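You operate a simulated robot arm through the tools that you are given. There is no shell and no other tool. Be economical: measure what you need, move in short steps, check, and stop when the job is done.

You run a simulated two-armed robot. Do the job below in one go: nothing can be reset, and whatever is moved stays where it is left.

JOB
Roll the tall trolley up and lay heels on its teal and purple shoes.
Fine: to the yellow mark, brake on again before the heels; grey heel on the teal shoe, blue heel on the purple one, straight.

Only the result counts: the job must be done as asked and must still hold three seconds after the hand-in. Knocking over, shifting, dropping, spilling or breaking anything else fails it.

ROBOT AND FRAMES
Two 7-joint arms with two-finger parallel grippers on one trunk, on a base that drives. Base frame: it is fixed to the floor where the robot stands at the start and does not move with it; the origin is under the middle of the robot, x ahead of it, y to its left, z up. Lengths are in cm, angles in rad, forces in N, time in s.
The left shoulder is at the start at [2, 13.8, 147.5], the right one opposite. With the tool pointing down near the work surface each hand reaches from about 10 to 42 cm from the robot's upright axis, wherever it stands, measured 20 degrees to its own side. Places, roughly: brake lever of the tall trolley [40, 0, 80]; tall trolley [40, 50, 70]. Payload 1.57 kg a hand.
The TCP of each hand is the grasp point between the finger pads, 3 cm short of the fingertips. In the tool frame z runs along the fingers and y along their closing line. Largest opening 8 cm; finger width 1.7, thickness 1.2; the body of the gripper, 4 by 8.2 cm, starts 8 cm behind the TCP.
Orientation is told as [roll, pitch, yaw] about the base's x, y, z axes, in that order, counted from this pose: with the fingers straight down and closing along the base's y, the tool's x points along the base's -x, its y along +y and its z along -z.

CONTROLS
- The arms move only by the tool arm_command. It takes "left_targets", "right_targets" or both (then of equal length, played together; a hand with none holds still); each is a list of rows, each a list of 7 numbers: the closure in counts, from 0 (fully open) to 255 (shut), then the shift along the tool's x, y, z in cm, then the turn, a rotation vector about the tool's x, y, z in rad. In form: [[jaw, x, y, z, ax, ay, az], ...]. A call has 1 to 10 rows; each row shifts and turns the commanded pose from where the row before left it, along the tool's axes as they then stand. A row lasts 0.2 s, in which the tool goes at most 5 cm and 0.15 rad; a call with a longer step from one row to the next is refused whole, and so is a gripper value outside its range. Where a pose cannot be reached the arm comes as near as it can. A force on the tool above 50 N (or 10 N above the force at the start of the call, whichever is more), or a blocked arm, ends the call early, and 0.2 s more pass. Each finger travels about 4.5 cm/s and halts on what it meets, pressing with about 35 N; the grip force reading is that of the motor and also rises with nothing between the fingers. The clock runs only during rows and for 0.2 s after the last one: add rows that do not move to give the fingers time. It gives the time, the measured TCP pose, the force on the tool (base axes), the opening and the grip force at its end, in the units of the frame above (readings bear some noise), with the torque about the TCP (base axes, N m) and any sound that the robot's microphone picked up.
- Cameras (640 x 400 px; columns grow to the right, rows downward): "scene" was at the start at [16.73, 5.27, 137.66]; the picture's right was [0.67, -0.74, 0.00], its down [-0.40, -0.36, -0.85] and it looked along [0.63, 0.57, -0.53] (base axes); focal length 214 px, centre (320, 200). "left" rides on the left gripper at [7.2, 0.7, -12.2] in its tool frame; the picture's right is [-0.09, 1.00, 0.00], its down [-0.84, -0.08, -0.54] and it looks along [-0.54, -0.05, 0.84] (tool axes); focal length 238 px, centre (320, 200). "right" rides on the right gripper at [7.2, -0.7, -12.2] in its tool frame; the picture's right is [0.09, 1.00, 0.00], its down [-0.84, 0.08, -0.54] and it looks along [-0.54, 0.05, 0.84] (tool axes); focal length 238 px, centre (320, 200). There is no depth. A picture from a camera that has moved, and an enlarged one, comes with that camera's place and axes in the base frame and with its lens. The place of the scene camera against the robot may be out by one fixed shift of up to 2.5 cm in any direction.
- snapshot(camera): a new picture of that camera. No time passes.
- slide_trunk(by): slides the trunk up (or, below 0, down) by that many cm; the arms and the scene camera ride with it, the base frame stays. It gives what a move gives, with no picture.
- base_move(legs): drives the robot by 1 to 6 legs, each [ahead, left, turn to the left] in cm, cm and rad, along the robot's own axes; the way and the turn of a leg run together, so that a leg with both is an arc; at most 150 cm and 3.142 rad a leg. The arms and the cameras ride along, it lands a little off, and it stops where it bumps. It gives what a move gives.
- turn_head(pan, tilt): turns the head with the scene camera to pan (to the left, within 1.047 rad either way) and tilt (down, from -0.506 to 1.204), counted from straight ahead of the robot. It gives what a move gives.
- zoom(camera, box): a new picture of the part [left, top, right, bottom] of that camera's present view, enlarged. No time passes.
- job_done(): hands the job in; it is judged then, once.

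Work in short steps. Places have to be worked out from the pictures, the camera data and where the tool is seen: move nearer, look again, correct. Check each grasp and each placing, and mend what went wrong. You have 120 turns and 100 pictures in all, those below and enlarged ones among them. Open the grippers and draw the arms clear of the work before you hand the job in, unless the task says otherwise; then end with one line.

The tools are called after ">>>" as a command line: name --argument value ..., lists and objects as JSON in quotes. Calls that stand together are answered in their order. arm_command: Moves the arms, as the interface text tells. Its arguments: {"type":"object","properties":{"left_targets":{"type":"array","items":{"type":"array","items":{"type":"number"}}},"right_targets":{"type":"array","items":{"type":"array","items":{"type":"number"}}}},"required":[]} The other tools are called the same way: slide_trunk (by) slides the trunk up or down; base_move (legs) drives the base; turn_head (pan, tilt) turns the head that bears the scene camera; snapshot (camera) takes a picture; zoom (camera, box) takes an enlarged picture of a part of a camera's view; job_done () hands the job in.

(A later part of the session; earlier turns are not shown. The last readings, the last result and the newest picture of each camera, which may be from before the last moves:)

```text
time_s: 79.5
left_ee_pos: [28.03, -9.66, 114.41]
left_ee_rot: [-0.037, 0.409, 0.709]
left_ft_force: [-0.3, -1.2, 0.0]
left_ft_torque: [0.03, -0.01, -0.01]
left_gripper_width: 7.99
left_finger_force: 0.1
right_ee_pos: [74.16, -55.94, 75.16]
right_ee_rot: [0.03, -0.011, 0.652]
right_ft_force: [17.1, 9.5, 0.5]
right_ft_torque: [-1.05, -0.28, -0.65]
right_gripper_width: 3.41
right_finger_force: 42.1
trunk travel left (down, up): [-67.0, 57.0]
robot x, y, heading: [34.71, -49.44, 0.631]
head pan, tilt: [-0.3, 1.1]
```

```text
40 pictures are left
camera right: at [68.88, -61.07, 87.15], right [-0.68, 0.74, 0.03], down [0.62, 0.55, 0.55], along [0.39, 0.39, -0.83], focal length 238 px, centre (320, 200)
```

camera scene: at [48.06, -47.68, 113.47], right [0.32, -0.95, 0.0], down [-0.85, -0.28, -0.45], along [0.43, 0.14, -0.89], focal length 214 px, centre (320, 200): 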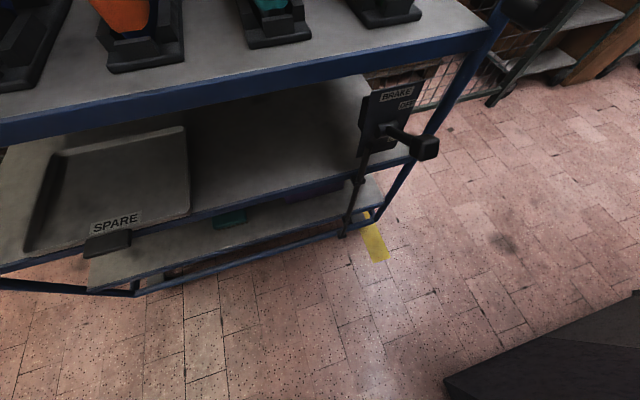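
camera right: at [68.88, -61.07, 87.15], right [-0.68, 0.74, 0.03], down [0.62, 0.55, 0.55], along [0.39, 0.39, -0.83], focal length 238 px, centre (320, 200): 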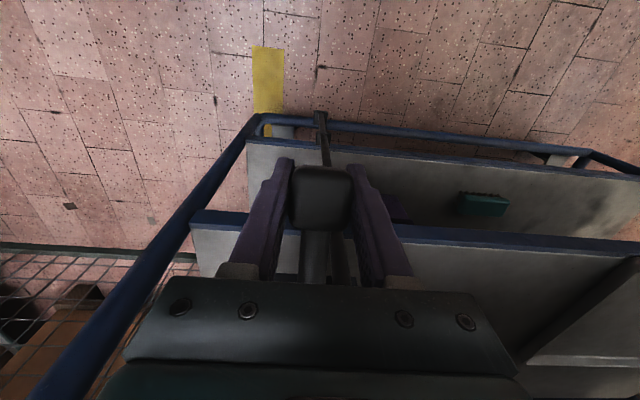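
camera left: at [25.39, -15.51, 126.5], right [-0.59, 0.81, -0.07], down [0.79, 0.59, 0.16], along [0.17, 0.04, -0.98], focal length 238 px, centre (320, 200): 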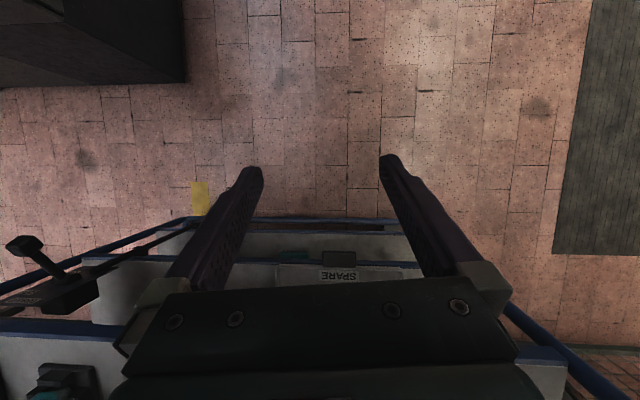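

Lever nearly at its old ON position (z 75.2 vs 74.5). I push the last bit to the stop.

>>> arm_command --right_targets '[[255, -0.6, 0, 0.5, 0, 0, 0], [255, -0.4, 0, 0.7, 0, 0, 0], [255, -0.2, 0, 0.6, 0, 0, 0], [255, 0, 0, 0, 0, 0, 0]]'

>>> snapshot --camera "right"

```text
time_s: 80.5
left_ee_pos: [27.98, -9.95, 114.39]
left_ee_rot: [-0.039, 0.414, 0.706]
left_ft_force: [0.7, 0.6, -0.2]
left_ft_torque: [0.01, 0.0, -0.02]
left_gripper_width: 7.99
left_finger_force: 0.1
right_ee_pos: [74.58, -55.51, 73.36]
right_ee_rot: [0.03, -0.001, 0.65]
right_ft_force: [-2.7, 0.1, 34.3]
right_ft_torque: [-0.66, -1.02, -0.71]
right_gripper_width: 3.43
right_finger_force: 41.2
trunk travel left (down, up): [-67.0, 57.0]
robot x, y, heading: [34.6, -49.39, 0.627]
head pan, tilt: [-0.3, 1.1]
```

```text
39 pictures are left
camera right: at [69.49, -60.63, 85.38], right [-0.68, 0.74, 0.03], down [0.63, 0.56, 0.55], along [0.38, 0.39, -0.84], focal length 238 px, centre (320, 200)
```

right: 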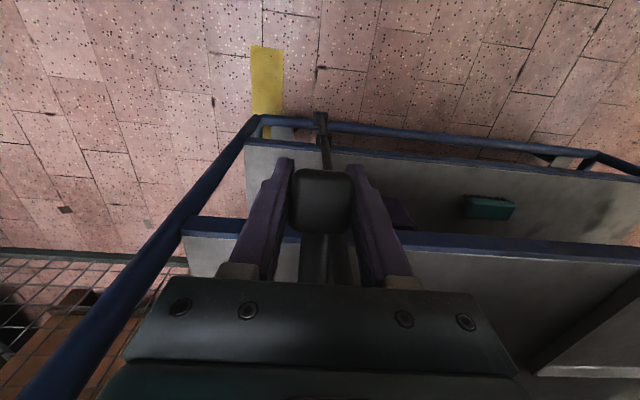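

Lever is hard on its ON stop (34 N). I release and lift clear.

>>> arm_command --right_targets '[[255, 0, 0, -0.9, 0, 0, 0], [0, 0, 0, 0, 0, 0, 0], [0, 0, 0, 0, 0, 0, 0], [0, 0, 0, 0, 0, 0, 0], [0, 0, 0, 0, 0, 0, 0], [0, 0.5, 0, -3, 0, 0, 0], [0, 1, 0, -4, 0, 0, 0], [0, 1, 0, -4, 0, 0, 0], [0, 1, 0, -4, 0, 0, 0], [0, 0, 0, -3, 0, 0, 0]]'

>>> slide_trunk --by 14

>>> snapshot --camera "right"

>>> snapshot --camera "scene"

```text
time_s: 82.7
left_ee_pos: [27.76, -9.89, 114.47]
left_ee_rot: [-0.035, 0.414, 0.707]
left_ft_force: [0.5, -0.2, -0.6]
left_ft_torque: [0.02, -0.01, -0.02]
left_gripper_width: 8.03
left_finger_force: 0.1
right_ee_pos: [72.01, -58.01, 92.05]
right_ee_rot: [0.032, 0.001, 0.652]
right_ft_force: [0.4, -0.3, 0.0]
right_ft_torque: [0.02, -0.03, 0.01]
right_gripper_width: 7.99
right_finger_force: 0.1
trunk travel left (down, up): [-67.0, 57.0]
robot x, y, heading: [34.68, -49.37, 0.627]
head pan, tilt: [-0.3, 1.1]
```

```text
time_s: 84.3
left_ee_pos: [27.86, -9.91, 128.41]
left_ee_rot: [-0.036, 0.415, 0.707]
left_ft_force: [-0.6, -1.4, 0.1]
left_ft_torque: [-0.01, 0.05, 0.02]
left_gripper_width: 8.01
left_finger_force: 0.0
right_ee_pos: [72.04, -57.92, 105.98]
right_ee_rot: [0.031, 0.0, 0.651]
right_ft_force: [0.2, 0.2, -0.2]
right_ft_torque: [-0.02, 0.0, 0.01]
right_gripper_width: 8.03
right_finger_force: 0.2
trunk travel left (down, up): [-81.0, 43.0]
robot x, y, heading: [34.6, -49.34, 0.635]
head pan, tilt: [-0.3, 1.1]
```

```text
38 pictures are left
camera right: at [66.87, -63.06, 118.18], right [-0.68, 0.74, 0.03], down [0.63, 0.56, 0.54], along [0.38, 0.39, -0.84], focal length 238 px, centre (320, 200)
```

right: 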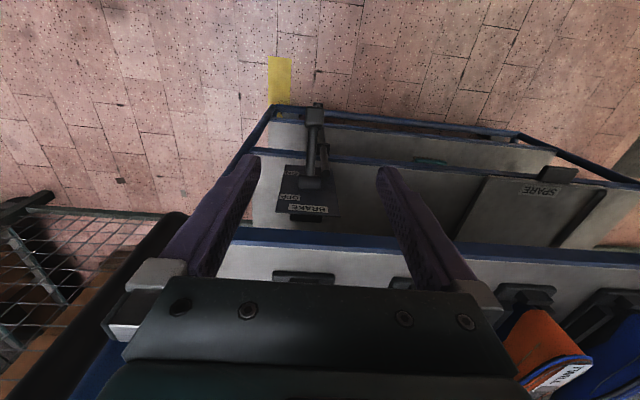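

```text
37 pictures are left
camera scene: at [48.84, -42.15, 129.46], right [0.32, -0.95, 0.0], down [-0.84, -0.29, -0.45], along [0.43, 0.15, -0.89], focal length 214 px, centre (320, 200)
```

scene: 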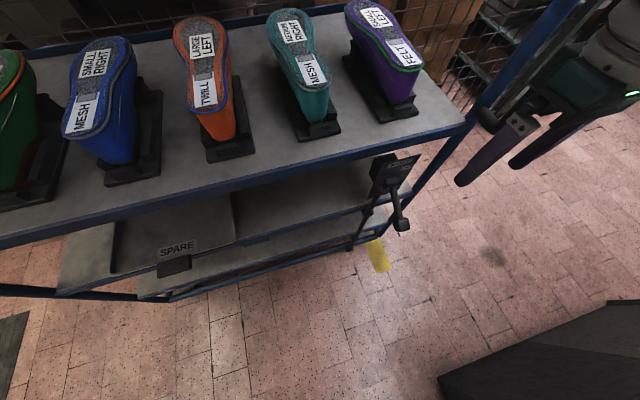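

Brake is ON and the trolley is on the mark. Now a zoom on the teal and purple soles to see the heel seats.

>>> zoom --camera "scene" --box '[250, 0, 440, 140]'

```text
2.86 times, centred on (345, 70) of scene
camera zoom: at [48.84, -42.15, 129.46], right [0.32, -0.95, 0.0], down [-0.84, -0.29, -0.45], along [0.43, 0.15, -0.89], focal length 613 px, centre (249, 571)
```

zoom: 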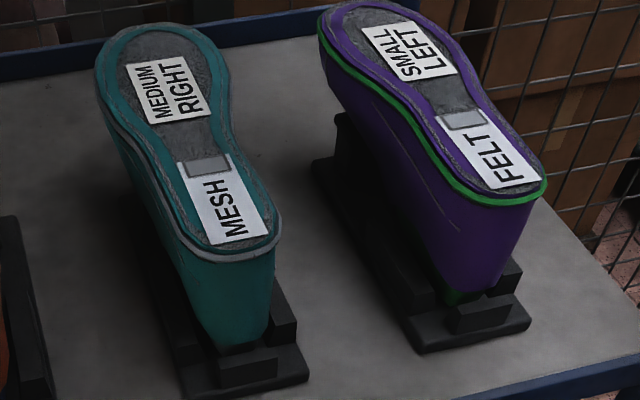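

Heel seats are the near (label) ends; heels lie at the trolley's far-left end, apparently already oriented with the round end toward me. I drive 62 cm left to stand in front of that end.

>>> base_move --legs '[[0, 0, 0], [0, 62, 0]]'

>>> turn_head --pan 0.0 --tilt 0.75

>>> snapshot --camera "scene"

>>> snapshot --camera "right"

```text
time_s: 88.1
left_ee_pos: [-8.84, 40.26, 128.25]
left_ee_rot: [-0.035, 0.414, 0.705]
left_ft_force: [0.4, 0.5, 0.2]
left_ft_torque: [0.01, 0.0, 0.0]
left_gripper_width: 7.98
left_finger_force: 0.1
right_ee_pos: [35.42, -7.72, 106.11]
right_ee_rot: [0.032, 0.0, 0.649]
right_ft_force: [0.9, 0.2, 0.7]
right_ft_torque: [-0.02, 0.0, 0.05]
right_gripper_width: 7.98
right_finger_force: 0.1
trunk travel left (down, up): [-81.0, 43.0]
robot x, y, heading: [-2.07, 1.08, 0.628]
head pan, tilt: [-0.3, 1.1]
```

```text
time_s: 89.0
left_ee_pos: [-8.86, 40.28, 128.37]
left_ee_rot: [-0.035, 0.414, 0.705]
left_ft_force: [0.0, -0.3, 0.6]
left_ft_torque: [-0.03, -0.02, 0.0]
left_gripper_width: 7.99
left_finger_force: 0.0
right_ee_pos: [35.5, -7.74, 106.16]
right_ee_rot: [0.032, 0.001, 0.651]
right_ft_force: [0.0, 0.1, 0.1]
right_ft_torque: [-0.02, -0.05, 0.0]
right_gripper_width: 7.99
right_finger_force: 0.1
trunk travel left (down, up): [-81.0, 43.0]
robot x, y, heading: [-1.94, 0.71, 0.634]
head pan, tilt: [0.0, 0.75]
```

```text
35 pictures are left
camera scene: at [12.97, 10.85, 132.03], right [0.59, -0.81, 0.0], down [-0.55, -0.4, -0.73], along [0.59, 0.43, -0.68], focal length 214 px, centre (320, 200)
```

scene: 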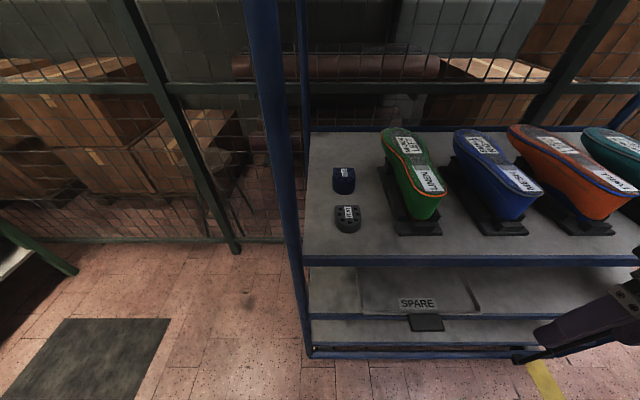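

```text
34 pictures are left
camera right: at [30.27, -12.91, 118.19], right [-0.68, 0.74, 0.03], down [0.63, 0.56, 0.54], along [0.38, 0.39, -0.84], focal length 238 px, centre (320, 200)
```

right: 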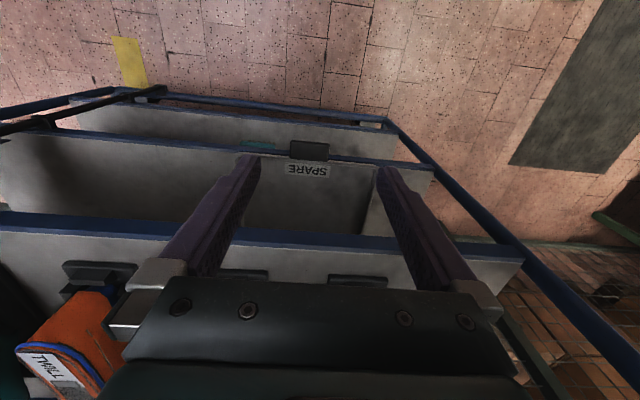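

Both heels are clearly visible: grey about n≈48, u≈6; blue about n≈59, u≈6. I bring the right hand up and left, and the base a bit forward.

>>> arm_command --right_targets '[[0, -1, 0.5, -2, 0, 0, 0], [0, -1, 2.5, -2.5, 0, 0, 0], [0, -1, 3.5, -2.5, 0, 0, 0], [0, -1, 4, -2.5, 0, 0, 0], [0, -1, 4, -1.5, 0, 0, 0], [0, 0, 4, -1, 0, 0, 0.02], [0, 0, 2, 0, 0, 0, 0]]'

>>> base_move --legs '[[5, 0, 0]]'

>>> snapshot --camera "right"

```text
time_s: 90.6
left_ee_pos: [-8.77, 40.21, 128.36]
left_ee_rot: [-0.038, 0.412, 0.706]
left_ft_force: [-0.2, 0.4, -0.3]
left_ft_torque: [0.0, 0.0, -0.03]
left_gripper_width: 8.01
left_finger_force: 0.0
right_ee_pos: [36.2, -7.16, 106.5]
right_ee_rot: [0.038, -0.001, 0.633]
right_ft_force: [-0.3, 0.3, 0.1]
right_ft_torque: [0.01, -0.02, -0.05]
right_gripper_width: 8.0
right_finger_force: 0.1
right hand out of reach, approached as far as the arm can: row 1, 2, 3, 4, 5, 6, 7
trunk travel left (down, up): [-81.0, 43.0]
robot x, y, heading: [-2.1, 0.7, 0.625]
head pan, tilt: [0.0, 0.75]
```

```text
time_s: 91.5
left_ee_pos: [-4.85, 43.07, 128.51]
left_ee_rot: [-0.038, 0.416, 0.707]
left_ft_force: [0.2, -0.1, 0.4]
left_ft_torque: [0.0, 0.01, 0.01]
left_gripper_width: 8.0
left_finger_force: 0.1
right_ee_pos: [40.21, -4.26, 106.41]
right_ee_rot: [0.035, 0.001, 0.636]
right_ft_force: [-0.8, 1.1, 0.0]
right_ft_torque: [0.03, 0.01, 0.01]
right_gripper_width: 7.99
right_finger_force: 0.0
trunk travel left (down, up): [-81.0, 43.0]
robot x, y, heading: [1.89, 3.67, 0.629]
head pan, tilt: [0.0, 0.75]
```

```text
33 pictures are left
camera right: at [35.06, -9.34, 118.56], right [-0.66, 0.75, 0.04], down [0.64, 0.54, 0.54], along [0.39, 0.38, -0.84], focal length 238 px, centre (320, 200)
```

right: 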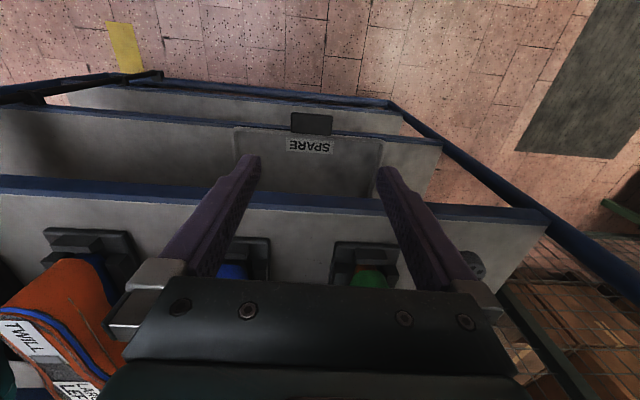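

The right arm is caught at a joint limit when asked to rise. I test pure leftward/forward motion.

>>> arm_command --right_targets '[[0, 0, 2, 0, 0, 0, 0], [0, 0, 3, 0, 0, 0, 0], [0, 0, 3, 0, 0, 0, 0], [0, 0, 3, 0, 0, 0, 0]]'

>>> arm_command --right_targets '[[0, -2, 0, 0, 0, 0, 0], [0, -2, 0, 0, 0, 0, 0]]'

```text
time_s: 92.5
left_ee_pos: [-4.8, 43.17, 128.52]
left_ee_rot: [-0.036, 0.413, 0.707]
left_ft_force: [0.8, 0.6, -0.4]
left_ft_torque: [-0.01, 0.0, 0.01]
left_gripper_width: 7.96
left_finger_force: 0.0
right_ee_pos: [40.17, -4.18, 106.47]
right_ee_rot: [0.034, 0.001, 0.635]
right_ft_force: [0.2, 0.0, -0.1]
right_ft_torque: [-0.02, 0.0, 0.03]
right_gripper_width: 8.0
right_finger_force: 0.1
right hand out of reach, approached as far as the arm can: row 1, 2, 3, 4
trunk travel left (down, up): [-81.0, 43.0]
robot x, y, heading: [1.63, 3.33, 0.632]
head pan, tilt: [0.0, 0.75]
```

```text
time_s: 93.1
left_ee_pos: [-4.75, 43.11, 128.32]
left_ee_rot: [-0.036, 0.413, 0.707]
left_ft_force: [0.2, -0.2, 0.4]
left_ft_torque: [-0.02, 0.0, 0.0]
left_gripper_width: 8.01
left_finger_force: 0.1
right_ee_pos: [43.67, -2.22, 106.35]
right_ee_rot: [0.042, 0.001, 0.639]
right_ft_force: [0.1, 0.2, 0.0]
right_ft_torque: [0.04, 0.01, 0.01]
right_gripper_width: 8.0
right_finger_force: 0.0
right hand out of reach, approached as far as the arm can: row 2
trunk travel left (down, up): [-81.0, 43.0]
robot x, y, heading: [2.08, 3.65, 0.633]
head pan, tilt: [0.0, 0.75]
```

The right arm's elbow branch is bad. I back the base off 9 cm and unwind by turning the hand to point forward again while raising it.

>>> base_move --legs '[[-9, 0, 0]]'

>>> arm_command --right_targets '[[0, -0.5, 0, -0.5, 0, -0.145, 0], [0, -0.5, 0, -0.5, 0, -0.145, 0], [0, -0.8, 0, -0.6, 0, -0.145, 0], [0, -1, 0.5, -0.5, 0, -0.145, 0], [0, -1, 1, -0.5, 0, -0.145, 0], [0, -1.2, 1, -0.5, 0, -0.145, 0], [0, -1.5, 1.5, 0, 0, -0.145, 0], [0, -1.5, 2, 0, 0, -0.145, 0], [0, -1.5, 2, 0, 0, -0.145, 0], [0, -1.5, 2, 0, 0, -0.145, 0]]'

>>> arm_command --right_targets '[[0, -2, 3, 0, 0, 0, 0], [0, -2, 3, 0, 0, 0, 0], [0, -2, 3, 0, 0, 0, 0], [0, -2, 3, 0, 0, 0, 0], [0, -2, 3, 0, 0, 0, 0]]'

```text
time_s: 94.2
left_ee_pos: [-11.84, 38.06, 128.36]
left_ee_rot: [-0.038, 0.413, 0.706]
left_ft_force: [-0.6, 0.2, 0.8]
left_ft_torque: [-0.02, 0.02, -0.01]
left_gripper_width: 7.99
left_finger_force: 0.1
right_ee_pos: [36.49, -7.56, 106.43]
right_ee_rot: [0.042, -0.002, 0.64]
right_ft_force: [-0.1, -0.1, 0.0]
right_ft_torque: [0.0, 0.01, 0.01]
right_gripper_width: 7.96
right_finger_force: 0.1
trunk travel left (down, up): [-81.0, 43.0]
robot x, y, heading: [-5.0, -1.61, 0.63]
head pan, tilt: [0.0, 0.75]
```

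```text
time_s: 96.1
left_ee_pos: [-11.91, 38.03, 128.4]
left_ee_rot: [-0.037, 0.413, 0.706]
left_ft_force: [0.6, -0.5, -0.1]
left_ft_torque: [0.05, 0.04, 0.0]
left_gripper_width: 8.0
left_finger_force: 0.1
right_ee_pos: [39.35, -1.45, 115.75]
right_ee_rot: [-0.34, -1.203, 0.994]
right_ft_force: [0.9, -0.4, -0.1]
right_ft_torque: [0.03, 0.01, -0.01]
right_gripper_width: 8.03
right_finger_force: 0.1
trunk travel left (down, up): [-81.0, 43.0]
robot x, y, heading: [-4.84, -1.37, 0.627]
head pan, tilt: [0.0, 0.75]
stopped in row 9 (right hand): the arm was blocked; the commanded pose is now the measured one
```

```text
time_s: 96.7
left_ee_pos: [-11.98, 37.9, 128.4]
left_ee_rot: [-0.035, 0.412, 0.706]
left_ft_force: [-0.2, -1.1, 0.7]
left_ft_torque: [0.0, 0.01, 0.0]
left_gripper_width: 8.01
left_finger_force: 0.0
right_ee_pos: [39.32, 1.22, 119.0]
right_ee_rot: [-0.703, -1.138, 1.358]
right_ft_force: [0.5, 0.5, -0.9]
right_ft_torque: [0.0, -0.02, 0.01]
right_gripper_width: 8.01
right_finger_force: 0.0
trunk travel left (down, up): [-81.0, 43.0]
robot x, y, heading: [-5.25, -1.57, 0.629]
head pan, tilt: [0.0, 0.75]
stopped in row 2 (right hand): the arm was blocked; the commanded pose is now the measured one
```

"Blocked" again, perhaps a fast joint swing; I check the arm's shape with the head camera.

>>> turn_head --pan -0.7 --tilt 0.5

>>> snapshot --camera "scene"

```text
time_s: 97.7
left_ee_pos: [-11.86, 37.97, 128.37]
left_ee_rot: [-0.036, 0.414, 0.705]
left_ft_force: [0.4, -0.4, -0.3]
left_ft_torque: [0.0, 0.01, 0.01]
left_gripper_width: 8.0
left_finger_force: 0.0
right_ee_pos: [39.3, 1.24, 119.03]
right_ee_rot: [-0.702, -1.142, 1.358]
right_ft_force: [-0.1, 0.8, -0.1]
right_ft_torque: [0.0, -0.01, 0.0]
right_gripper_width: 8.02
right_finger_force: 0.0
trunk travel left (down, up): [-81.0, 43.0]
robot x, y, heading: [-4.96, -1.38, 0.63]
head pan, tilt: [-0.7, 0.499]
```

```text
32 pictures are left
camera scene: at [12.22, 3.04, 134.23], right [-0.07, -1.0, 0.0], down [-0.48, 0.03, -0.88], along [0.88, -0.06, -0.48], focal length 214 px, centre (320, 200)
```

scene: 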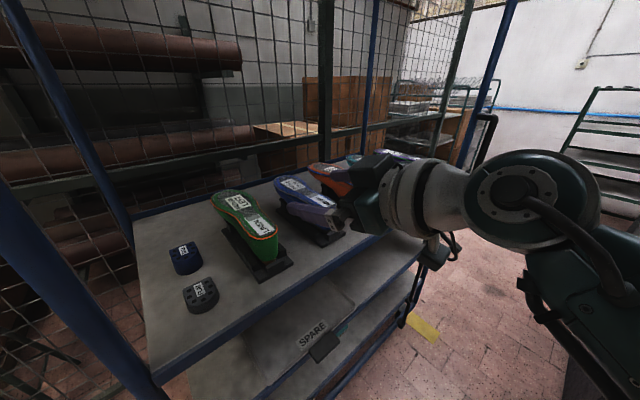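

The wrist-roll joint has run into its limit (tool rolled -0.27 about its axis). The gripper is symmetric, so I roll it the free way by about -2.87 rad; first half now.

>>> arm_command --right_targets '[[0, 0, 0, 0, 0, 0, -0.145], [0, 0, 0, 0, 0, 0, -0.145], [0, 0, 0, 0, 0, 0, -0.145], [0, 0, 0, 0, 0, 0, -0.145], [0, 0, 0, 0, 0, 0, -0.145], [0, 0, 0, 0, 0, 0, -0.145], [0, 0, 0, 0, 0, 0, -0.145], [0, 0, 0, 0, 0, 0, -0.145], [0, 0, 0, 0, 0, 0, -0.145], [0, 0, 0, 0, 0, 0, -0.145]]'

>>> arm_command --right_targets '[[0, 0, 0, 0, 0, 0, -0.145], [0, 0, 0, 0, 0, 0, -0.145], [0, 0, 0, 0, 0, 0, -0.145], [0, 0, 0, 0, 0, 0, -0.145], [0, 0, 0, 0, 0, 0, -0.145], [0, 0, 0, 0, 0, 0, -0.145], [0, 0, 0, 0, 0, 0, -0.145], [0, 0, 0, 0, 0, 0, -0.145], [0, 0, 0, 0, 0, 0, -0.145], [0, 0, 0, 0, 0, 0, -0.145]]'

```text
time_s: 98.7
left_ee_pos: [-11.91, 37.96, 128.41]
left_ee_rot: [-0.035, 0.415, 0.707]
left_ft_force: [0.0, 0.0, 0.1]
left_ft_torque: [0.0, -0.01, 0.02]
left_gripper_width: 7.99
left_finger_force: 0.1
right_ee_pos: [40.49, -0.25, 119.75]
right_ee_rot: [-1.173, -0.602, 1.938]
right_ft_force: [0.2, -0.2, 0.5]
right_ft_torque: [-0.03, 0.02, -0.01]
right_gripper_width: 8.0
right_finger_force: 0.1
trunk travel left (down, up): [-81.0, 43.0]
robot x, y, heading: [-5.34, -1.96, 0.629]
head pan, tilt: [-0.7, 0.499]
stopped in row 4 (right hand): the arm was blocked; the commanded pose is now the measured one
```

```text
time_s: 100.9
left_ee_pos: [-11.98, 38.08, 128.49]
left_ee_rot: [-0.036, 0.414, 0.706]
left_ft_force: [0.0, 0.3, 0.3]
left_ft_torque: [0.02, -0.01, 0.0]
left_gripper_width: 7.97
left_finger_force: 0.1
right_ee_pos: [40.29, 0.04, 119.41]
right_ee_rot: [-1.115, 0.741, 2.498]
right_ft_force: [0.6, -0.5, -0.1]
right_ft_torque: [0.0, 0.04, 0.0]
right_gripper_width: 8.01
right_finger_force: 0.0
trunk travel left (down, up): [-81.0, 43.0]
robot x, y, heading: [-5.0, -1.54, 0.63]
head pan, tilt: [-0.7, 0.499]
```

That freed it (roll now about -2.36). I finish the roll and then tip the tool down (sign reversed since the tool is flipped).

>>> arm_command --right_targets '[[0, 0, 0, 0, 0, 0, -0.145], [0, 0, 0, 0, 0, 0, -0.145], [0, 0, 0, 0, 0, 0, -0.145], [0, 0, 0, 0, 0, 0, -0.145], [0, 0, 0, 0, 0, 0, -0.145], [0, 0, 0, 0, 0, 0, -0.05], [0, 0, 0, 0, 0, -0.14, 0], [0, 0, 0, 0, 0, -0.14, 0], [0, 0, 0, 0, 0, -0.14, 0], [0, 0, 0, 0, 0, -0.14, 0]]'

>>> arm_command --right_targets '[[0, 0, 0, 0, 0, -0.14, 0], [0, 0, 0, 0, 0, -0.14, 0], [0, 0, 0, 0, 0, -0.14, 0], [0, 0, 0, 0, 0, -0.14, 0], [0, 0, 0, 0, 0, -0.12, 0], [0, 0, 0, 0, 0, 0, 0]]'

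>>> snapshot --camera "right"

```text
time_s: 103.1
left_ee_pos: [-11.93, 37.99, 128.32]
left_ee_rot: [-0.036, 0.413, 0.706]
left_ft_force: [-0.2, -0.3, 0.8]
left_ft_torque: [0.01, 0.01, 0.01]
left_gripper_width: 7.99
left_finger_force: 0.1
right_ee_pos: [38.8, -0.75, 117.95]
right_ee_rot: [-0.039, 0.766, -2.531]
right_ft_force: [-0.6, -0.1, 0.3]
right_ft_torque: [0.07, -0.02, -0.01]
right_gripper_width: 8.0
right_finger_force: 0.2
right hand out of reach, approached as far as the arm can: row 8, 9, 10
trunk travel left (down, up): [-81.0, 43.0]
robot x, y, heading: [-5.47, -1.18, 0.628]
head pan, tilt: [-0.7, 0.499]
```

```text
time_s: 104.5
left_ee_pos: [-11.91, 37.95, 128.36]
left_ee_rot: [-0.035, 0.416, 0.706]
left_ft_force: [-0.4, 0.2, -0.1]
left_ft_torque: [-0.03, 0.01, -0.02]
left_gripper_width: 8.01
left_finger_force: 0.1
right_ee_pos: [38.7, -1.75, 117.23]
right_ee_rot: [0.002, 0.003, -2.539]
right_ft_force: [0.0, 0.0, 0.1]
right_ft_torque: [0.02, -0.03, 0.0]
right_gripper_width: 8.01
right_finger_force: 0.1
trunk travel left (down, up): [-81.0, 43.0]
robot x, y, heading: [-4.73, -1.47, 0.631]
head pan, tilt: [-0.7, 0.499]
```

```text
31 pictures are left
camera right: at [44.23, 3.05, 129.37], right [0.64, -0.77, 0.0], down [-0.65, -0.54, 0.54], along [-0.41, -0.35, -0.84], focal length 238 px, centre (320, 200)
```

right: 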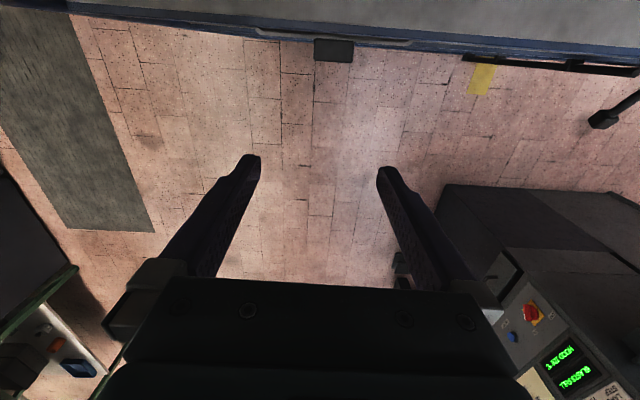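

The right hand now points straight down, flipped (camera on the far side), and moves freely. I shift it left over the heels' line and then drive forward.

>>> arm_command --right_targets '[[0, 0, -3, 0, 0, 0, -0.03], [0, 0, -3, 0, 0, 0, 0], [0, 0, -3, 0, 0, 0, 0], [0, 0, -3, 0, 0, 0, 0], [0, 0, -3, 0, 0, 0, 0], [0, 0, -2, 0, 0, 0, 0], [0, 0, 0, 0, 0, 0, 0]]'

>>> base_move --legs '[[6, 0, 0], [5, 0, 0]]'

>>> snapshot --camera "right"

>>> turn_head --pan 0.0 --tilt 0.9

>>> snapshot --camera "scene"

```text
time_s: 106.1
left_ee_pos: [-11.97, 37.88, 128.52]
left_ee_rot: [-0.035, 0.414, 0.705]
left_ft_force: [1.2, -0.1, -0.5]
left_ft_torque: [0.02, 0.02, -0.02]
left_gripper_width: 8.02
left_finger_force: 0.1
right_ee_pos: [28.64, 12.32, 117.47]
right_ee_rot: [-0.001, 0.004, -2.508]
right_ft_force: [0.1, -0.2, -0.6]
right_ft_torque: [0.0, 0.0, 0.0]
right_gripper_width: 8.02
right_finger_force: 0.1
trunk travel left (down, up): [-81.0, 43.0]
robot x, y, heading: [-5.36, -1.49, 0.632]
head pan, tilt: [-0.7, 0.499]
```

```text
time_s: 107.5
left_ee_pos: [-3.12, 44.41, 128.39]
left_ee_rot: [-0.035, 0.411, 0.706]
left_ft_force: [-0.2, -0.5, 0.4]
left_ft_torque: [0.0, -0.02, 0.0]
left_gripper_width: 7.98
left_finger_force: 0.3
right_ee_pos: [37.56, 18.61, 117.3]
right_ee_rot: [0.0, 0.003, -2.508]
right_ft_force: [-0.3, 0.9, 0.5]
right_ft_torque: [0.02, 0.01, 0.0]
right_gripper_width: 8.01
right_finger_force: 0.0
trunk travel left (down, up): [-81.0, 43.0]
robot x, y, heading: [4.22, 4.96, 0.623]
head pan, tilt: [-0.7, 0.499]
```

```text
30 pictures are left
camera right: at [42.82, 23.49, 129.47], right [0.66, -0.75, 0.0], down [-0.63, -0.56, 0.54], along [-0.4, -0.36, -0.84], focal length 238 px, centre (320, 200)
```

right: 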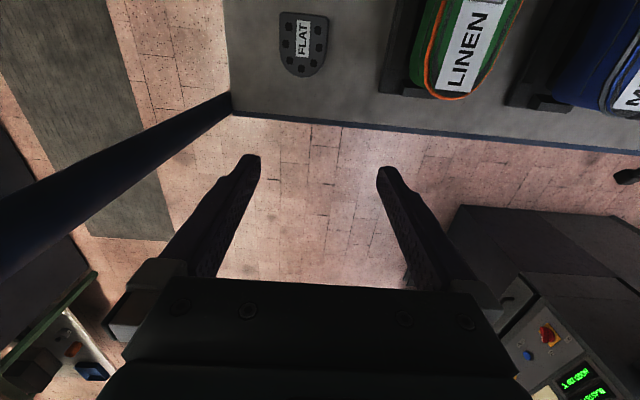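

```text
time_s: 108.6
left_ee_pos: [-3.08, 44.5, 128.41]
left_ee_rot: [-0.037, 0.413, 0.705]
left_ft_force: [-0.1, 0.2, 0.7]
left_ft_torque: [-0.05, 0.0, 0.0]
left_gripper_width: 7.99
left_finger_force: 0.1
right_ee_pos: [37.56, 18.69, 117.22]
right_ee_rot: [-0.001, 0.006, -2.507]
right_ft_force: [0.3, 0.5, 0.1]
right_ft_torque: [-0.04, -0.01, -0.02]
right_gripper_width: 7.98
right_finger_force: 0.0
trunk travel left (down, up): [-81.0, 43.0]
robot x, y, heading: [3.58, 4.79, 0.631]
head pan, tilt: [0.0, 0.901]
```

```text
29 pictures are left
camera scene: at [18.09, 14.55, 130.85], right [0.59, -0.81, 0.0], down [-0.63, -0.46, -0.62], along [0.5, 0.37, -0.78], focal length 214 px, centre (320, 200)
```

scene: 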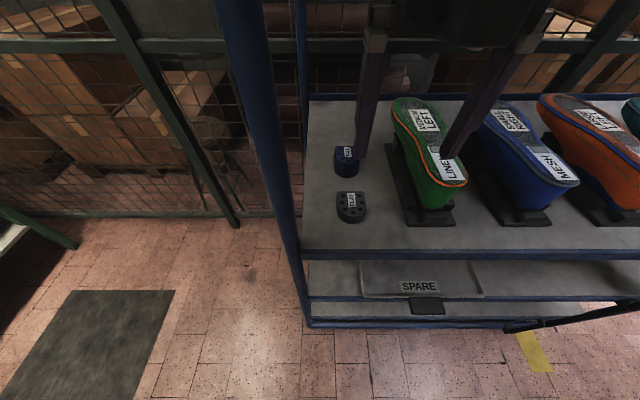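

Clear wrist view: grey heel centre n≈48.5, u≈4.8, round end toward me and aligned with the trolley. I drive 3 cm forward, shift above it, and descend partway.

>>> base_move --legs '[[3, 0, 0]]'

>>> arm_command --right_targets '[[0, 1.5, -1.2, 0, 0, 0, 0], [0, 1.5, -1.2, 0, 0, 0, 0], [0, 1.2, 0, 2, 0, 0, 0], [0, 0, 0, 3, 0, 0, 0], [0, 0, 0, 3, 0, 0, 0], [0, 0, 0, 1, 0, 0, 0], [0, 0, 0, 0, 0, 0, 0]]'

>>> snapshot --camera "right"

```text
time_s: 109.5
left_ee_pos: [-0.7, 46.2, 128.42]
left_ee_rot: [-0.035, 0.415, 0.708]
left_ft_force: [-0.1, -0.7, 0.7]
left_ft_torque: [0.0, 0.02, 0.01]
left_gripper_width: 7.99
left_finger_force: 0.1
right_ee_pos: [39.99, 20.48, 117.31]
right_ee_rot: [0.001, 0.002, -2.508]
right_ft_force: [0.0, -0.8, -0.3]
right_ft_torque: [-0.01, 0.03, -0.01]
right_gripper_width: 8.01
right_finger_force: 0.0
trunk travel left (down, up): [-81.0, 43.0]
robot x, y, heading: [6.69, 6.66, 0.633]
head pan, tilt: [0.0, 0.901]
```

```text
time_s: 111.0
left_ee_pos: [-0.67, 46.21, 128.33]
left_ee_rot: [-0.035, 0.415, 0.708]
left_ft_force: [-0.2, -0.1, 0.2]
left_ft_torque: [0.0, 0.01, 0.0]
left_gripper_width: 8.0
left_finger_force: 0.0
right_ee_pos: [41.99, 24.88, 108.37]
right_ee_rot: [0.002, 0.003, -2.505]
right_ft_force: [0.7, -0.5, 0.1]
right_ft_torque: [-0.01, -0.02, 0.0]
right_gripper_width: 8.0
right_finger_force: 0.1
trunk travel left (down, up): [-81.0, 43.0]
robot x, y, heading: [6.4, 6.74, 0.63]
head pan, tilt: [0.0, 0.901]
```

```text
28 pictures are left
camera right: at [47.31, 29.72, 120.44], right [0.66, -0.75, 0.0], down [-0.63, -0.56, 0.54], along [-0.4, -0.36, -0.84], focal length 238 px, centre (320, 200)
```

right: 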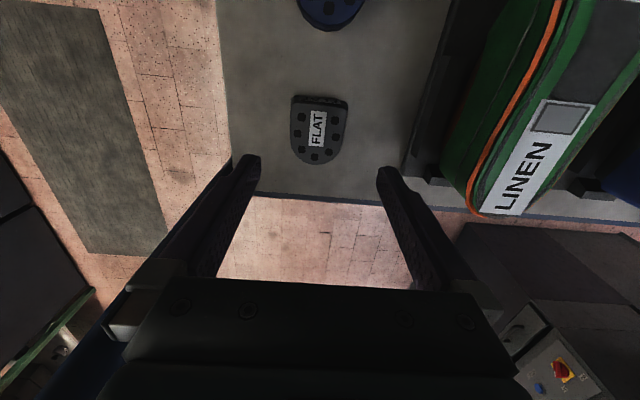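

Heel is centred between the fingers laterally; top likely at z≈98.5–100. I descend to z≈101 and look again.

>>> arm_command --right_targets '[[0, 0, -0.2, 2.5, 0, 0, 0], [0, 0, 0, 2.5, 0, 0, 0], [0, 0, 0, 2, 0, 0, 0], [0, 0, 0, 0, 0, 0, 0]]'

>>> snapshot --camera "right"

```text
time_s: 112.0
left_ee_pos: [-0.68, 46.17, 128.43]
left_ee_rot: [-0.035, 0.415, 0.707]
left_ft_force: [-0.1, 0.0, 1.5]
left_ft_torque: [0.01, -0.02, -0.03]
left_gripper_width: 8.01
left_finger_force: 0.0
right_ee_pos: [41.81, 25.02, 101.3]
right_ee_rot: [-0.001, 0.002, -2.508]
right_ft_force: [0.3, 0.5, 0.2]
right_ft_torque: [-0.02, -0.01, -0.01]
right_gripper_width: 8.0
right_finger_force: 0.0
trunk travel left (down, up): [-81.0, 43.0]
robot x, y, heading: [5.81, 6.47, 0.632]
head pan, tilt: [0.0, 0.901]
```

```text
27 pictures are left
camera right: at [47.11, 29.84, 113.46], right [0.66, -0.75, 0.0], down [-0.63, -0.56, 0.54], along [-0.4, -0.36, -0.84], focal length 238 px, centre (320, 200)
```

right: 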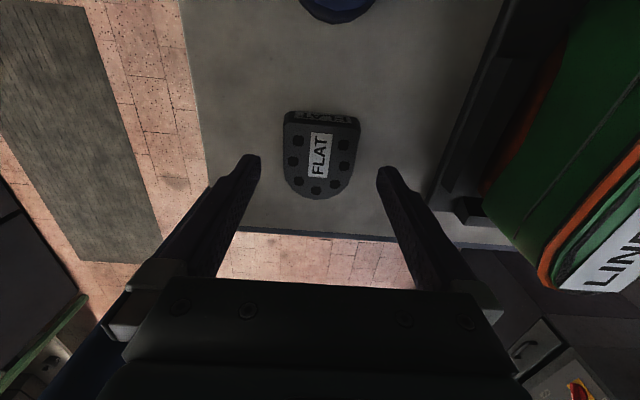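

The heel is about 0.8 cm further ahead, its top at ≈99 and the table likely at ≈94–95. I correct forward, lower 3 cm and close.

>>> arm_command --right_targets '[[0, 0.8, 0, 1, 0, 0, 0], [0, 0, 0, 1, 0, 0, 0], [0, 0, 0, 1, 0, 0, 0], [0, 0, 0, 0, 0, 0, 0], [255, 0, 0, 0, 0, 0, 0], [255, 0, 0, 0, 0, 0, 0], [255, 0, 0, 0, 0, 0, 0], [255, 0, 0, 0, 0, 0, 0], [255, 0, 0, 0, 0, 0, 0]]'

>>> snapshot --camera "right"

```text
time_s: 114.0
left_ee_pos: [-0.64, 46.1, 128.36]
left_ee_rot: [-0.034, 0.417, 0.707]
left_ft_force: [-0.9, 0.7, 0.7]
left_ft_torque: [0.02, 0.0, 0.0]
left_gripper_width: 7.96
left_finger_force: 0.0
right_ee_pos: [41.87, 24.38, 98.39]
right_ee_rot: [0.001, 0.003, -2.508]
right_ft_force: [0.2, -0.3, -0.4]
right_ft_torque: [0.02, -0.03, 0.02]
right_gripper_width: 5.58
right_finger_force: 34.9
right hand out of reach, approached as far as the arm can: row 2, 3
trunk travel left (down, up): [-81.0, 43.0]
robot x, y, heading: [6.37, 6.72, 0.632]
head pan, tilt: [0.0, 0.901]
```

```text
26 pictures are left
camera right: at [47.11, 29.24, 110.46], right [0.66, -0.75, 0.0], down [-0.63, -0.56, 0.54], along [-0.4, -0.36, -0.84], focal length 238 px, centre (320, 200)
```

right: 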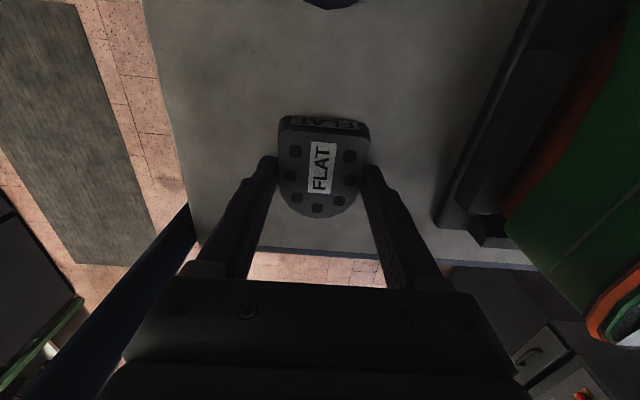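

Gripped (5.6 cm, pads centred on the heel). I lift it straight up and check the hold.

>>> arm_command --right_targets '[[255, 0, 0, -1, 0, 0, 0], [255, 0, 0, -2, 0, 0, 0], [255, 0, 0, -3, 0, 0, 0], [255, 0, 0, -4, 0, 0, 0], [255, 0, 0, -4, 0, 0, 0], [255, -0.5, 0, -4, 0, 0, 0], [255, -1, 0, -2, 0, 0, 0], [255, -1, 0, 0, 0, 0, 0]]'

>>> snapshot --camera "right"

```text
time_s: 115.8
left_ee_pos: [-0.66, 46.2, 128.34]
left_ee_rot: [-0.036, 0.415, 0.706]
left_ft_force: [-0.4, -0.2, 0.6]
left_ft_torque: [0.02, 0.01, 0.02]
left_gripper_width: 7.98
left_finger_force: 0.0
right_ee_pos: [39.72, 22.9, 118.44]
right_ee_rot: [0.001, 0.002, -2.508]
right_ft_force: [-0.1, 0.7, 0.1]
right_ft_torque: [0.0, 0.02, 0.01]
right_gripper_width: 5.56
right_finger_force: 34.8
trunk travel left (down, up): [-81.0, 43.0]
robot x, y, heading: [6.24, 6.55, 0.629]
head pan, tilt: [0.0, 0.901]
```

```text
25 pictures are left
camera right: at [44.93, 27.74, 130.65], right [0.66, -0.75, 0.0], down [-0.63, -0.56, 0.54], along [-0.4, -0.36, -0.84], focal length 238 px, centre (320, 200)
```

right: 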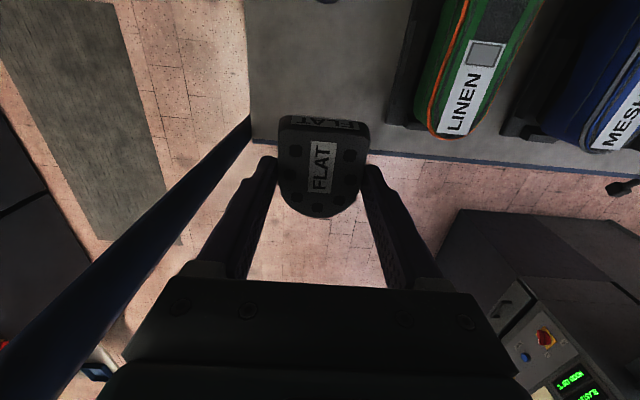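

Grey heel is held firmly and straight. I raise it, back off 10 cm and drive 62 cm right to the teal shoe.

>>> arm_command --right_targets '[[255, 0, 0, -3, 0, 0, 0], [255, 0, 0, -3, 0, 0, 0], [255, 0, 0, 0, 0, 0, 0]]'

>>> base_move --legs '[[-10, 0, 0], [0, -62, 0]]'

>>> turn_head --pan -0.2 --tilt 0.8

>>> snapshot --camera "right"

>>> snapshot --camera "scene"

```text
time_s: 116.7
left_ee_pos: [-0.7, 46.11, 128.41]
left_ee_rot: [-0.035, 0.415, 0.707]
left_ft_force: [-0.2, -0.5, 0.0]
left_ft_torque: [0.01, 0.01, 0.03]
left_gripper_width: 7.98
left_finger_force: 0.1
right_ee_pos: [39.8, 22.89, 124.5]
right_ee_rot: [0.001, 0.003, -2.509]
right_ft_force: [0.2, -0.4, -1.3]
right_ft_torque: [-0.02, -0.01, -0.02]
right_gripper_width: 5.56
right_finger_force: 34.7
trunk travel left (down, up): [-81.0, 43.0]
robot x, y, heading: [6.22, 7.01, 0.633]
head pan, tilt: [0.0, 0.901]
```

```text
time_s: 120.9
left_ee_pos: [28.15, -10.47, 128.42]
left_ee_rot: [-0.035, 0.413, 0.709]
left_ft_force: [0.5, 0.4, 0.0]
left_ft_torque: [0.0, -0.02, -0.01]
left_gripper_width: 8.01
left_finger_force: 0.1
right_ee_pos: [68.67, -33.77, 124.41]
right_ee_rot: [0.001, 0.003, -2.504]
right_ft_force: [0.1, 0.5, -0.4]
right_ft_torque: [0.03, -0.01, -0.01]
right_gripper_width: 5.54
right_finger_force: 35.1
trunk travel left (down, up): [-81.0, 43.0]
robot x, y, heading: [34.92, -50.12, 0.628]
head pan, tilt: [0.0, 0.901]
```

```text
time_s: 121.7
left_ee_pos: [28.1, -10.54, 128.52]
left_ee_rot: [-0.035, 0.414, 0.711]
left_ft_force: [-0.4, 1.0, 0.0]
left_ft_torque: [0.01, 0.02, 0.0]
left_gripper_width: 7.99
left_finger_force: 0.0
right_ee_pos: [68.71, -33.66, 124.38]
right_ee_rot: [0.001, 0.004, -2.505]
right_ft_force: [0.1, -0.6, -0.4]
right_ft_torque: [-0.02, 0.01, 0.0]
right_gripper_width: 5.54
right_finger_force: 35.6
trunk travel left (down, up): [-81.0, 43.0]
robot x, y, heading: [34.96, -49.96, 0.633]
head pan, tilt: [-0.201, 0.799]
```

```text
24 pictures are left
camera right: at [73.91, -28.83, 136.55], right [0.67, -0.75, 0.0], down [-0.63, -0.56, 0.54], along [-0.4, -0.36, -0.84], focal length 238 px, centre (320, 200)
```

right: 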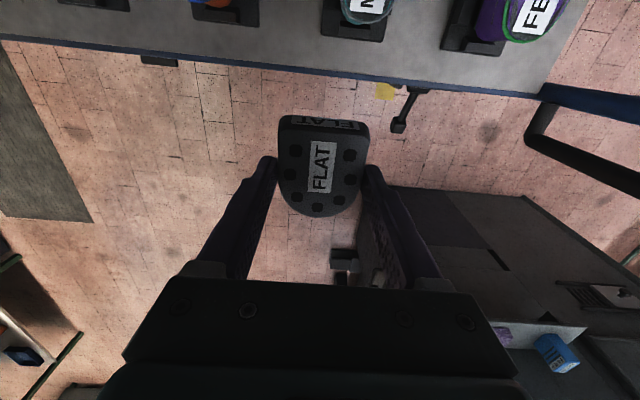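

```text
23 pictures are left
camera scene: at [50.59, -41.42, 131.63], right [0.42, -0.91, 0.0], down [-0.65, -0.3, -0.7], along [0.63, 0.29, -0.72], focal length 214 px, centre (320, 200)
```

scene: 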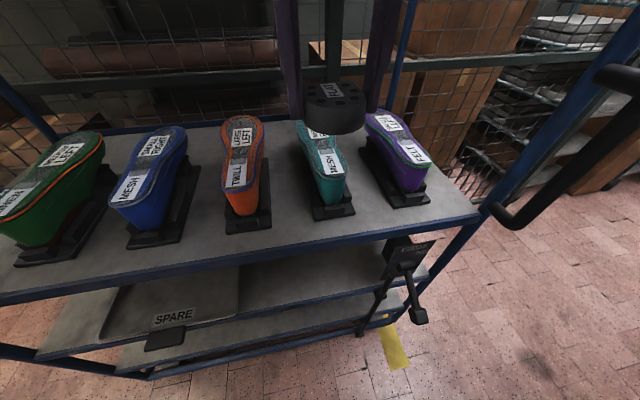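

Teal heel end is at about n≈45, u≈71.7. I drive 8 cm forward, 3.5 right and view from the wrist.

>>> base_move --legs '[[8, 0, 0], [0, -3.5, 0]]'

>>> snapshot --camera "right"

```text
time_s: 123.2
left_ee_pos: [36.56, -8.63, 128.33]
left_ee_rot: [-0.035, 0.415, 0.708]
left_ft_force: [0.1, 0.9, -0.4]
left_ft_torque: [0.03, 0.02, 0.03]
left_gripper_width: 8.01
left_finger_force: 0.0
right_ee_pos: [77.16, -31.77, 124.41]
right_ee_rot: [0.0, 0.003, -2.505]
right_ft_force: [0.5, -0.2, -0.3]
right_ft_torque: [0.02, 0.03, -0.01]
right_gripper_width: 5.54
right_finger_force: 34.4
trunk travel left (down, up): [-81.0, 43.0]
robot x, y, heading: [43.6, -48.04, 0.634]
head pan, tilt: [-0.201, 0.799]
```

```text
22 pictures are left
camera right: at [82.43, -26.85, 136.54], right [0.67, -0.75, 0.0], down [-0.63, -0.56, 0.54], along [-0.4, -0.36, -0.84], focal length 238 px, centre (320, 200)
```

right: 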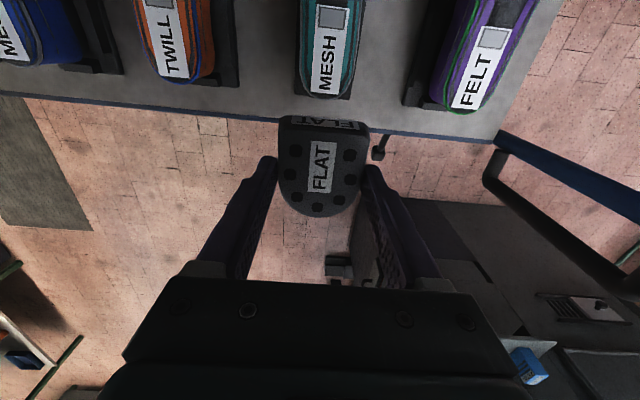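

The teal heel seat is nearly in line: end at n≈45.4, u≈71.4; target TCP n≈48.5. I go forward 2.5 with the base, 2.7 with the arm, and down 6.

>>> base_move --legs '[[2.5, 0, 0]]'

>>> arm_command --right_targets '[[255, 1.3, 0, 1, 0, 0, 0], [255, 1.4, 0, 2, 0, 0, 0], [255, 0, 0, 2, 0, 0, 0], [255, 0, 0, 1, 0, 0, 0], [255, 0, 0, 0, 0, 0, 0]]'

>>> snapshot --camera "right"

>>> zoom --camera "scene" --box '[260, 40, 480, 240]'

```text
time_s: 124.0
left_ee_pos: [38.71, -7.09, 128.47]
left_ee_rot: [-0.037, 0.413, 0.708]
left_ft_force: [-0.1, 0.8, -0.3]
left_ft_torque: [0.03, 0.0, -0.01]
left_gripper_width: 8.01
left_finger_force: 0.1
right_ee_pos: [79.2, -30.17, 124.27]
right_ee_rot: [0.002, 0.003, -2.504]
right_ft_force: [0.3, -0.1, -0.7]
right_ft_torque: [0.0, 0.0, 0.0]
right_gripper_width: 5.54
right_finger_force: 35.7
trunk travel left (down, up): [-81.0, 43.0]
robot x, y, heading: [45.44, -46.21, 0.633]
head pan, tilt: [-0.201, 0.799]
```

```text
time_s: 125.2
left_ee_pos: [38.72, -7.14, 128.39]
left_ee_rot: [-0.034, 0.414, 0.708]
left_ft_force: [0.2, -0.3, 0.3]
left_ft_torque: [0.03, 0.03, 0.03]
left_gripper_width: 8.01
left_finger_force: 0.0
right_ee_pos: [81.38, -28.62, 118.35]
right_ee_rot: [0.002, 0.004, -2.503]
right_ft_force: [-0.1, -0.6, 0.2]
right_ft_torque: [0.01, 0.01, 0.03]
right_gripper_width: 5.53
right_finger_force: 35.0
trunk travel left (down, up): [-81.0, 43.0]
robot x, y, heading: [45.59, -46.78, 0.63]
head pan, tilt: [-0.201, 0.799]
```

```text
21 pictures are left
camera right: at [86.68, -23.85, 130.53], right [0.67, -0.75, 0.0], down [-0.63, -0.56, 0.54], along [-0.4, -0.36, -0.84], focal length 238 px, centre (320, 200)
```

right: 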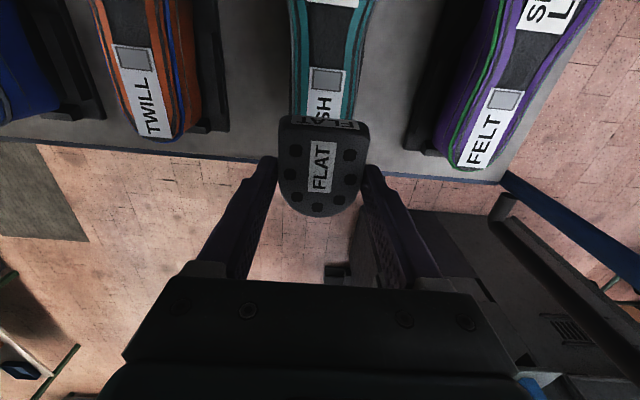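

```text
2.00 times, centred on (370, 140) of scene
camera zoom: at [61.14, -37.97, 131.63], right [0.42, -0.91, 0.0], down [-0.65, -0.3, -0.7], along [0.63, 0.29, -0.72], focal length 429 px, centre (220, 320)
```

zoom: 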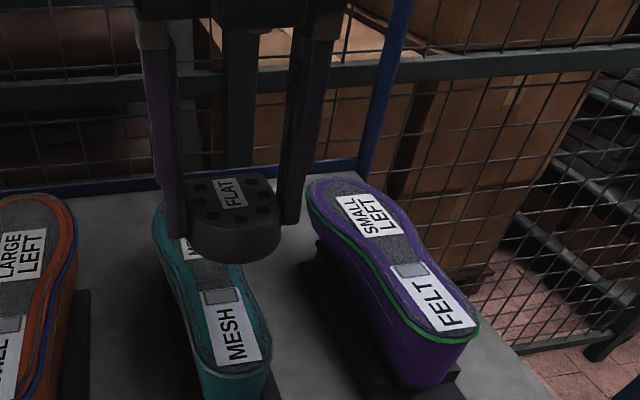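

The seat surface is at z≈105.5 and heel is centred over it (TCP n=48.5, u=71.3). I descend 6 cm with a tiny yaw trim and check.

>>> arm_command --right_targets '[[255, 0.1, 0.1, 1.5, 0, 0, 0.015], [255, 0, 0, 1.5, 0, 0, 0], [255, 0, 0, 1.5, 0, 0, 0], [255, 0, 0, 1.3, 0, 0, 0], [255, 0, 0, 0, 0, 0, 0]]'

>>> zoom --camera "scene" --box '[290, 70, 450, 220]'

>>> snapshot --camera "right"

```text
time_s: 126.4
left_ee_pos: [38.69, -7.02, 128.31]
left_ee_rot: [-0.035, 0.415, 0.708]
left_ft_force: [-0.1, 0.1, 0.3]
left_ft_torque: [-0.03, 0.0, -0.01]
left_gripper_width: 8.01
left_finger_force: 0.1
right_ee_pos: [81.53, -28.59, 112.48]
right_ee_rot: [-0.001, 0.003, -2.521]
right_ft_force: [1.0, 1.0, -0.6]
right_ft_torque: [-0.01, -0.01, -0.03]
right_gripper_width: 5.54
right_finger_force: 35.0
trunk travel left (down, up): [-81.0, 43.0]
robot x, y, heading: [45.54, -46.41, 0.63]
head pan, tilt: [-0.201, 0.799]
```

```text
2.67 times, centred on (370, 145) of scene
camera zoom: at [61.14, -37.97, 131.63], right [0.42, -0.91, 0.0], down [-0.65, -0.3, -0.7], along [0.63, 0.29, -0.72], focal length 572 px, centre (187, 347)
```

zoom: 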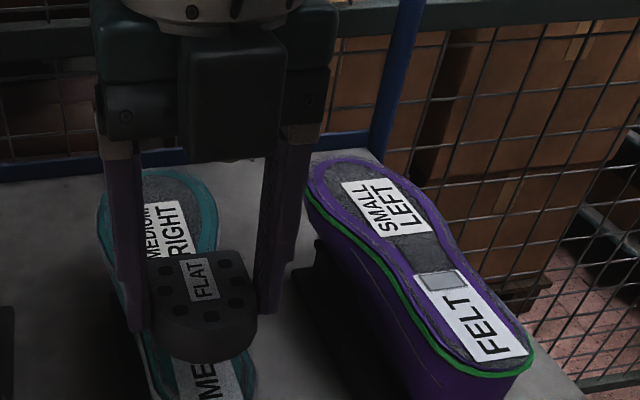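

```text
18 pictures are left
camera right: at [86.95, -23.93, 124.64], right [0.66, -0.76, 0.0], down [-0.64, -0.55, 0.54], along [-0.41, -0.35, -0.84], focal length 238 px, centre (320, 200)
```

right: 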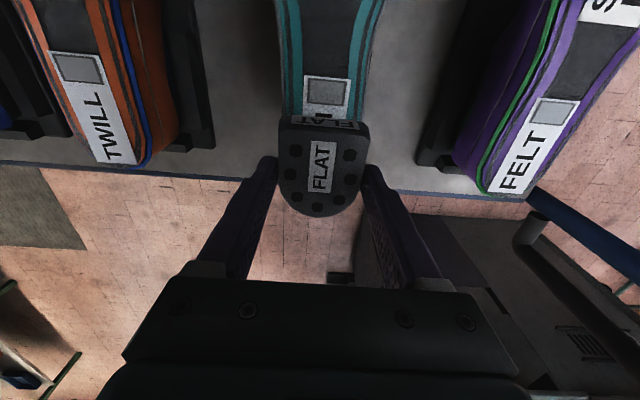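

Well aligned with the grey breast marker. I descend 1.5 cm and read the force.

>>> arm_command --right_targets '[[255, 0, 0.05, 0.8, 0, 0, 0], [255, 0, 0, 0.7, 0, 0, 0], [255, 0, 0, 0, 0, 0, 0]]'

>>> arm_command --right_targets '[[255, 0, 0, 0.4, 0, 0, 0], [255, 0, 0, 0, 0, 0, 0]]'

```text
time_s: 127.2
left_ee_pos: [38.62, -7.1, 128.36]
left_ee_rot: [-0.034, 0.413, 0.708]
left_ft_force: [-0.1, -0.3, 0.0]
left_ft_torque: [0.02, 0.02, 0.01]
left_gripper_width: 8.01
left_finger_force: 0.1
right_ee_pos: [81.64, -28.7, 111.13]
right_ee_rot: [-0.001, 0.004, -2.521]
right_ft_force: [0.1, 0.0, -0.1]
right_ft_torque: [0.0, 0.02, -0.01]
right_gripper_width: 5.54
right_finger_force: 34.9
trunk travel left (down, up): [-81.0, 43.0]
robot x, y, heading: [45.8, -46.56, 0.63]
head pan, tilt: [-0.201, 0.799]
```

```text
time_s: 127.8
left_ee_pos: [38.66, -7.09, 128.32]
left_ee_rot: [-0.034, 0.414, 0.71]
left_ft_force: [0.0, -0.7, 0.0]
left_ft_torque: [0.0, 0.02, 0.01]
left_gripper_width: 8.0
left_finger_force: 0.0
right_ee_pos: [81.53, -28.65, 110.63]
right_ee_rot: [0.0, 0.003, -2.518]
right_ft_force: [-0.8, 0.2, -0.6]
right_ft_torque: [-0.02, -0.02, 0.03]
right_gripper_width: 5.54
right_finger_force: 34.7
trunk travel left (down, up): [-81.0, 43.0]
robot x, y, heading: [45.83, -46.4, 0.637]
head pan, tilt: [-0.201, 0.799]
```

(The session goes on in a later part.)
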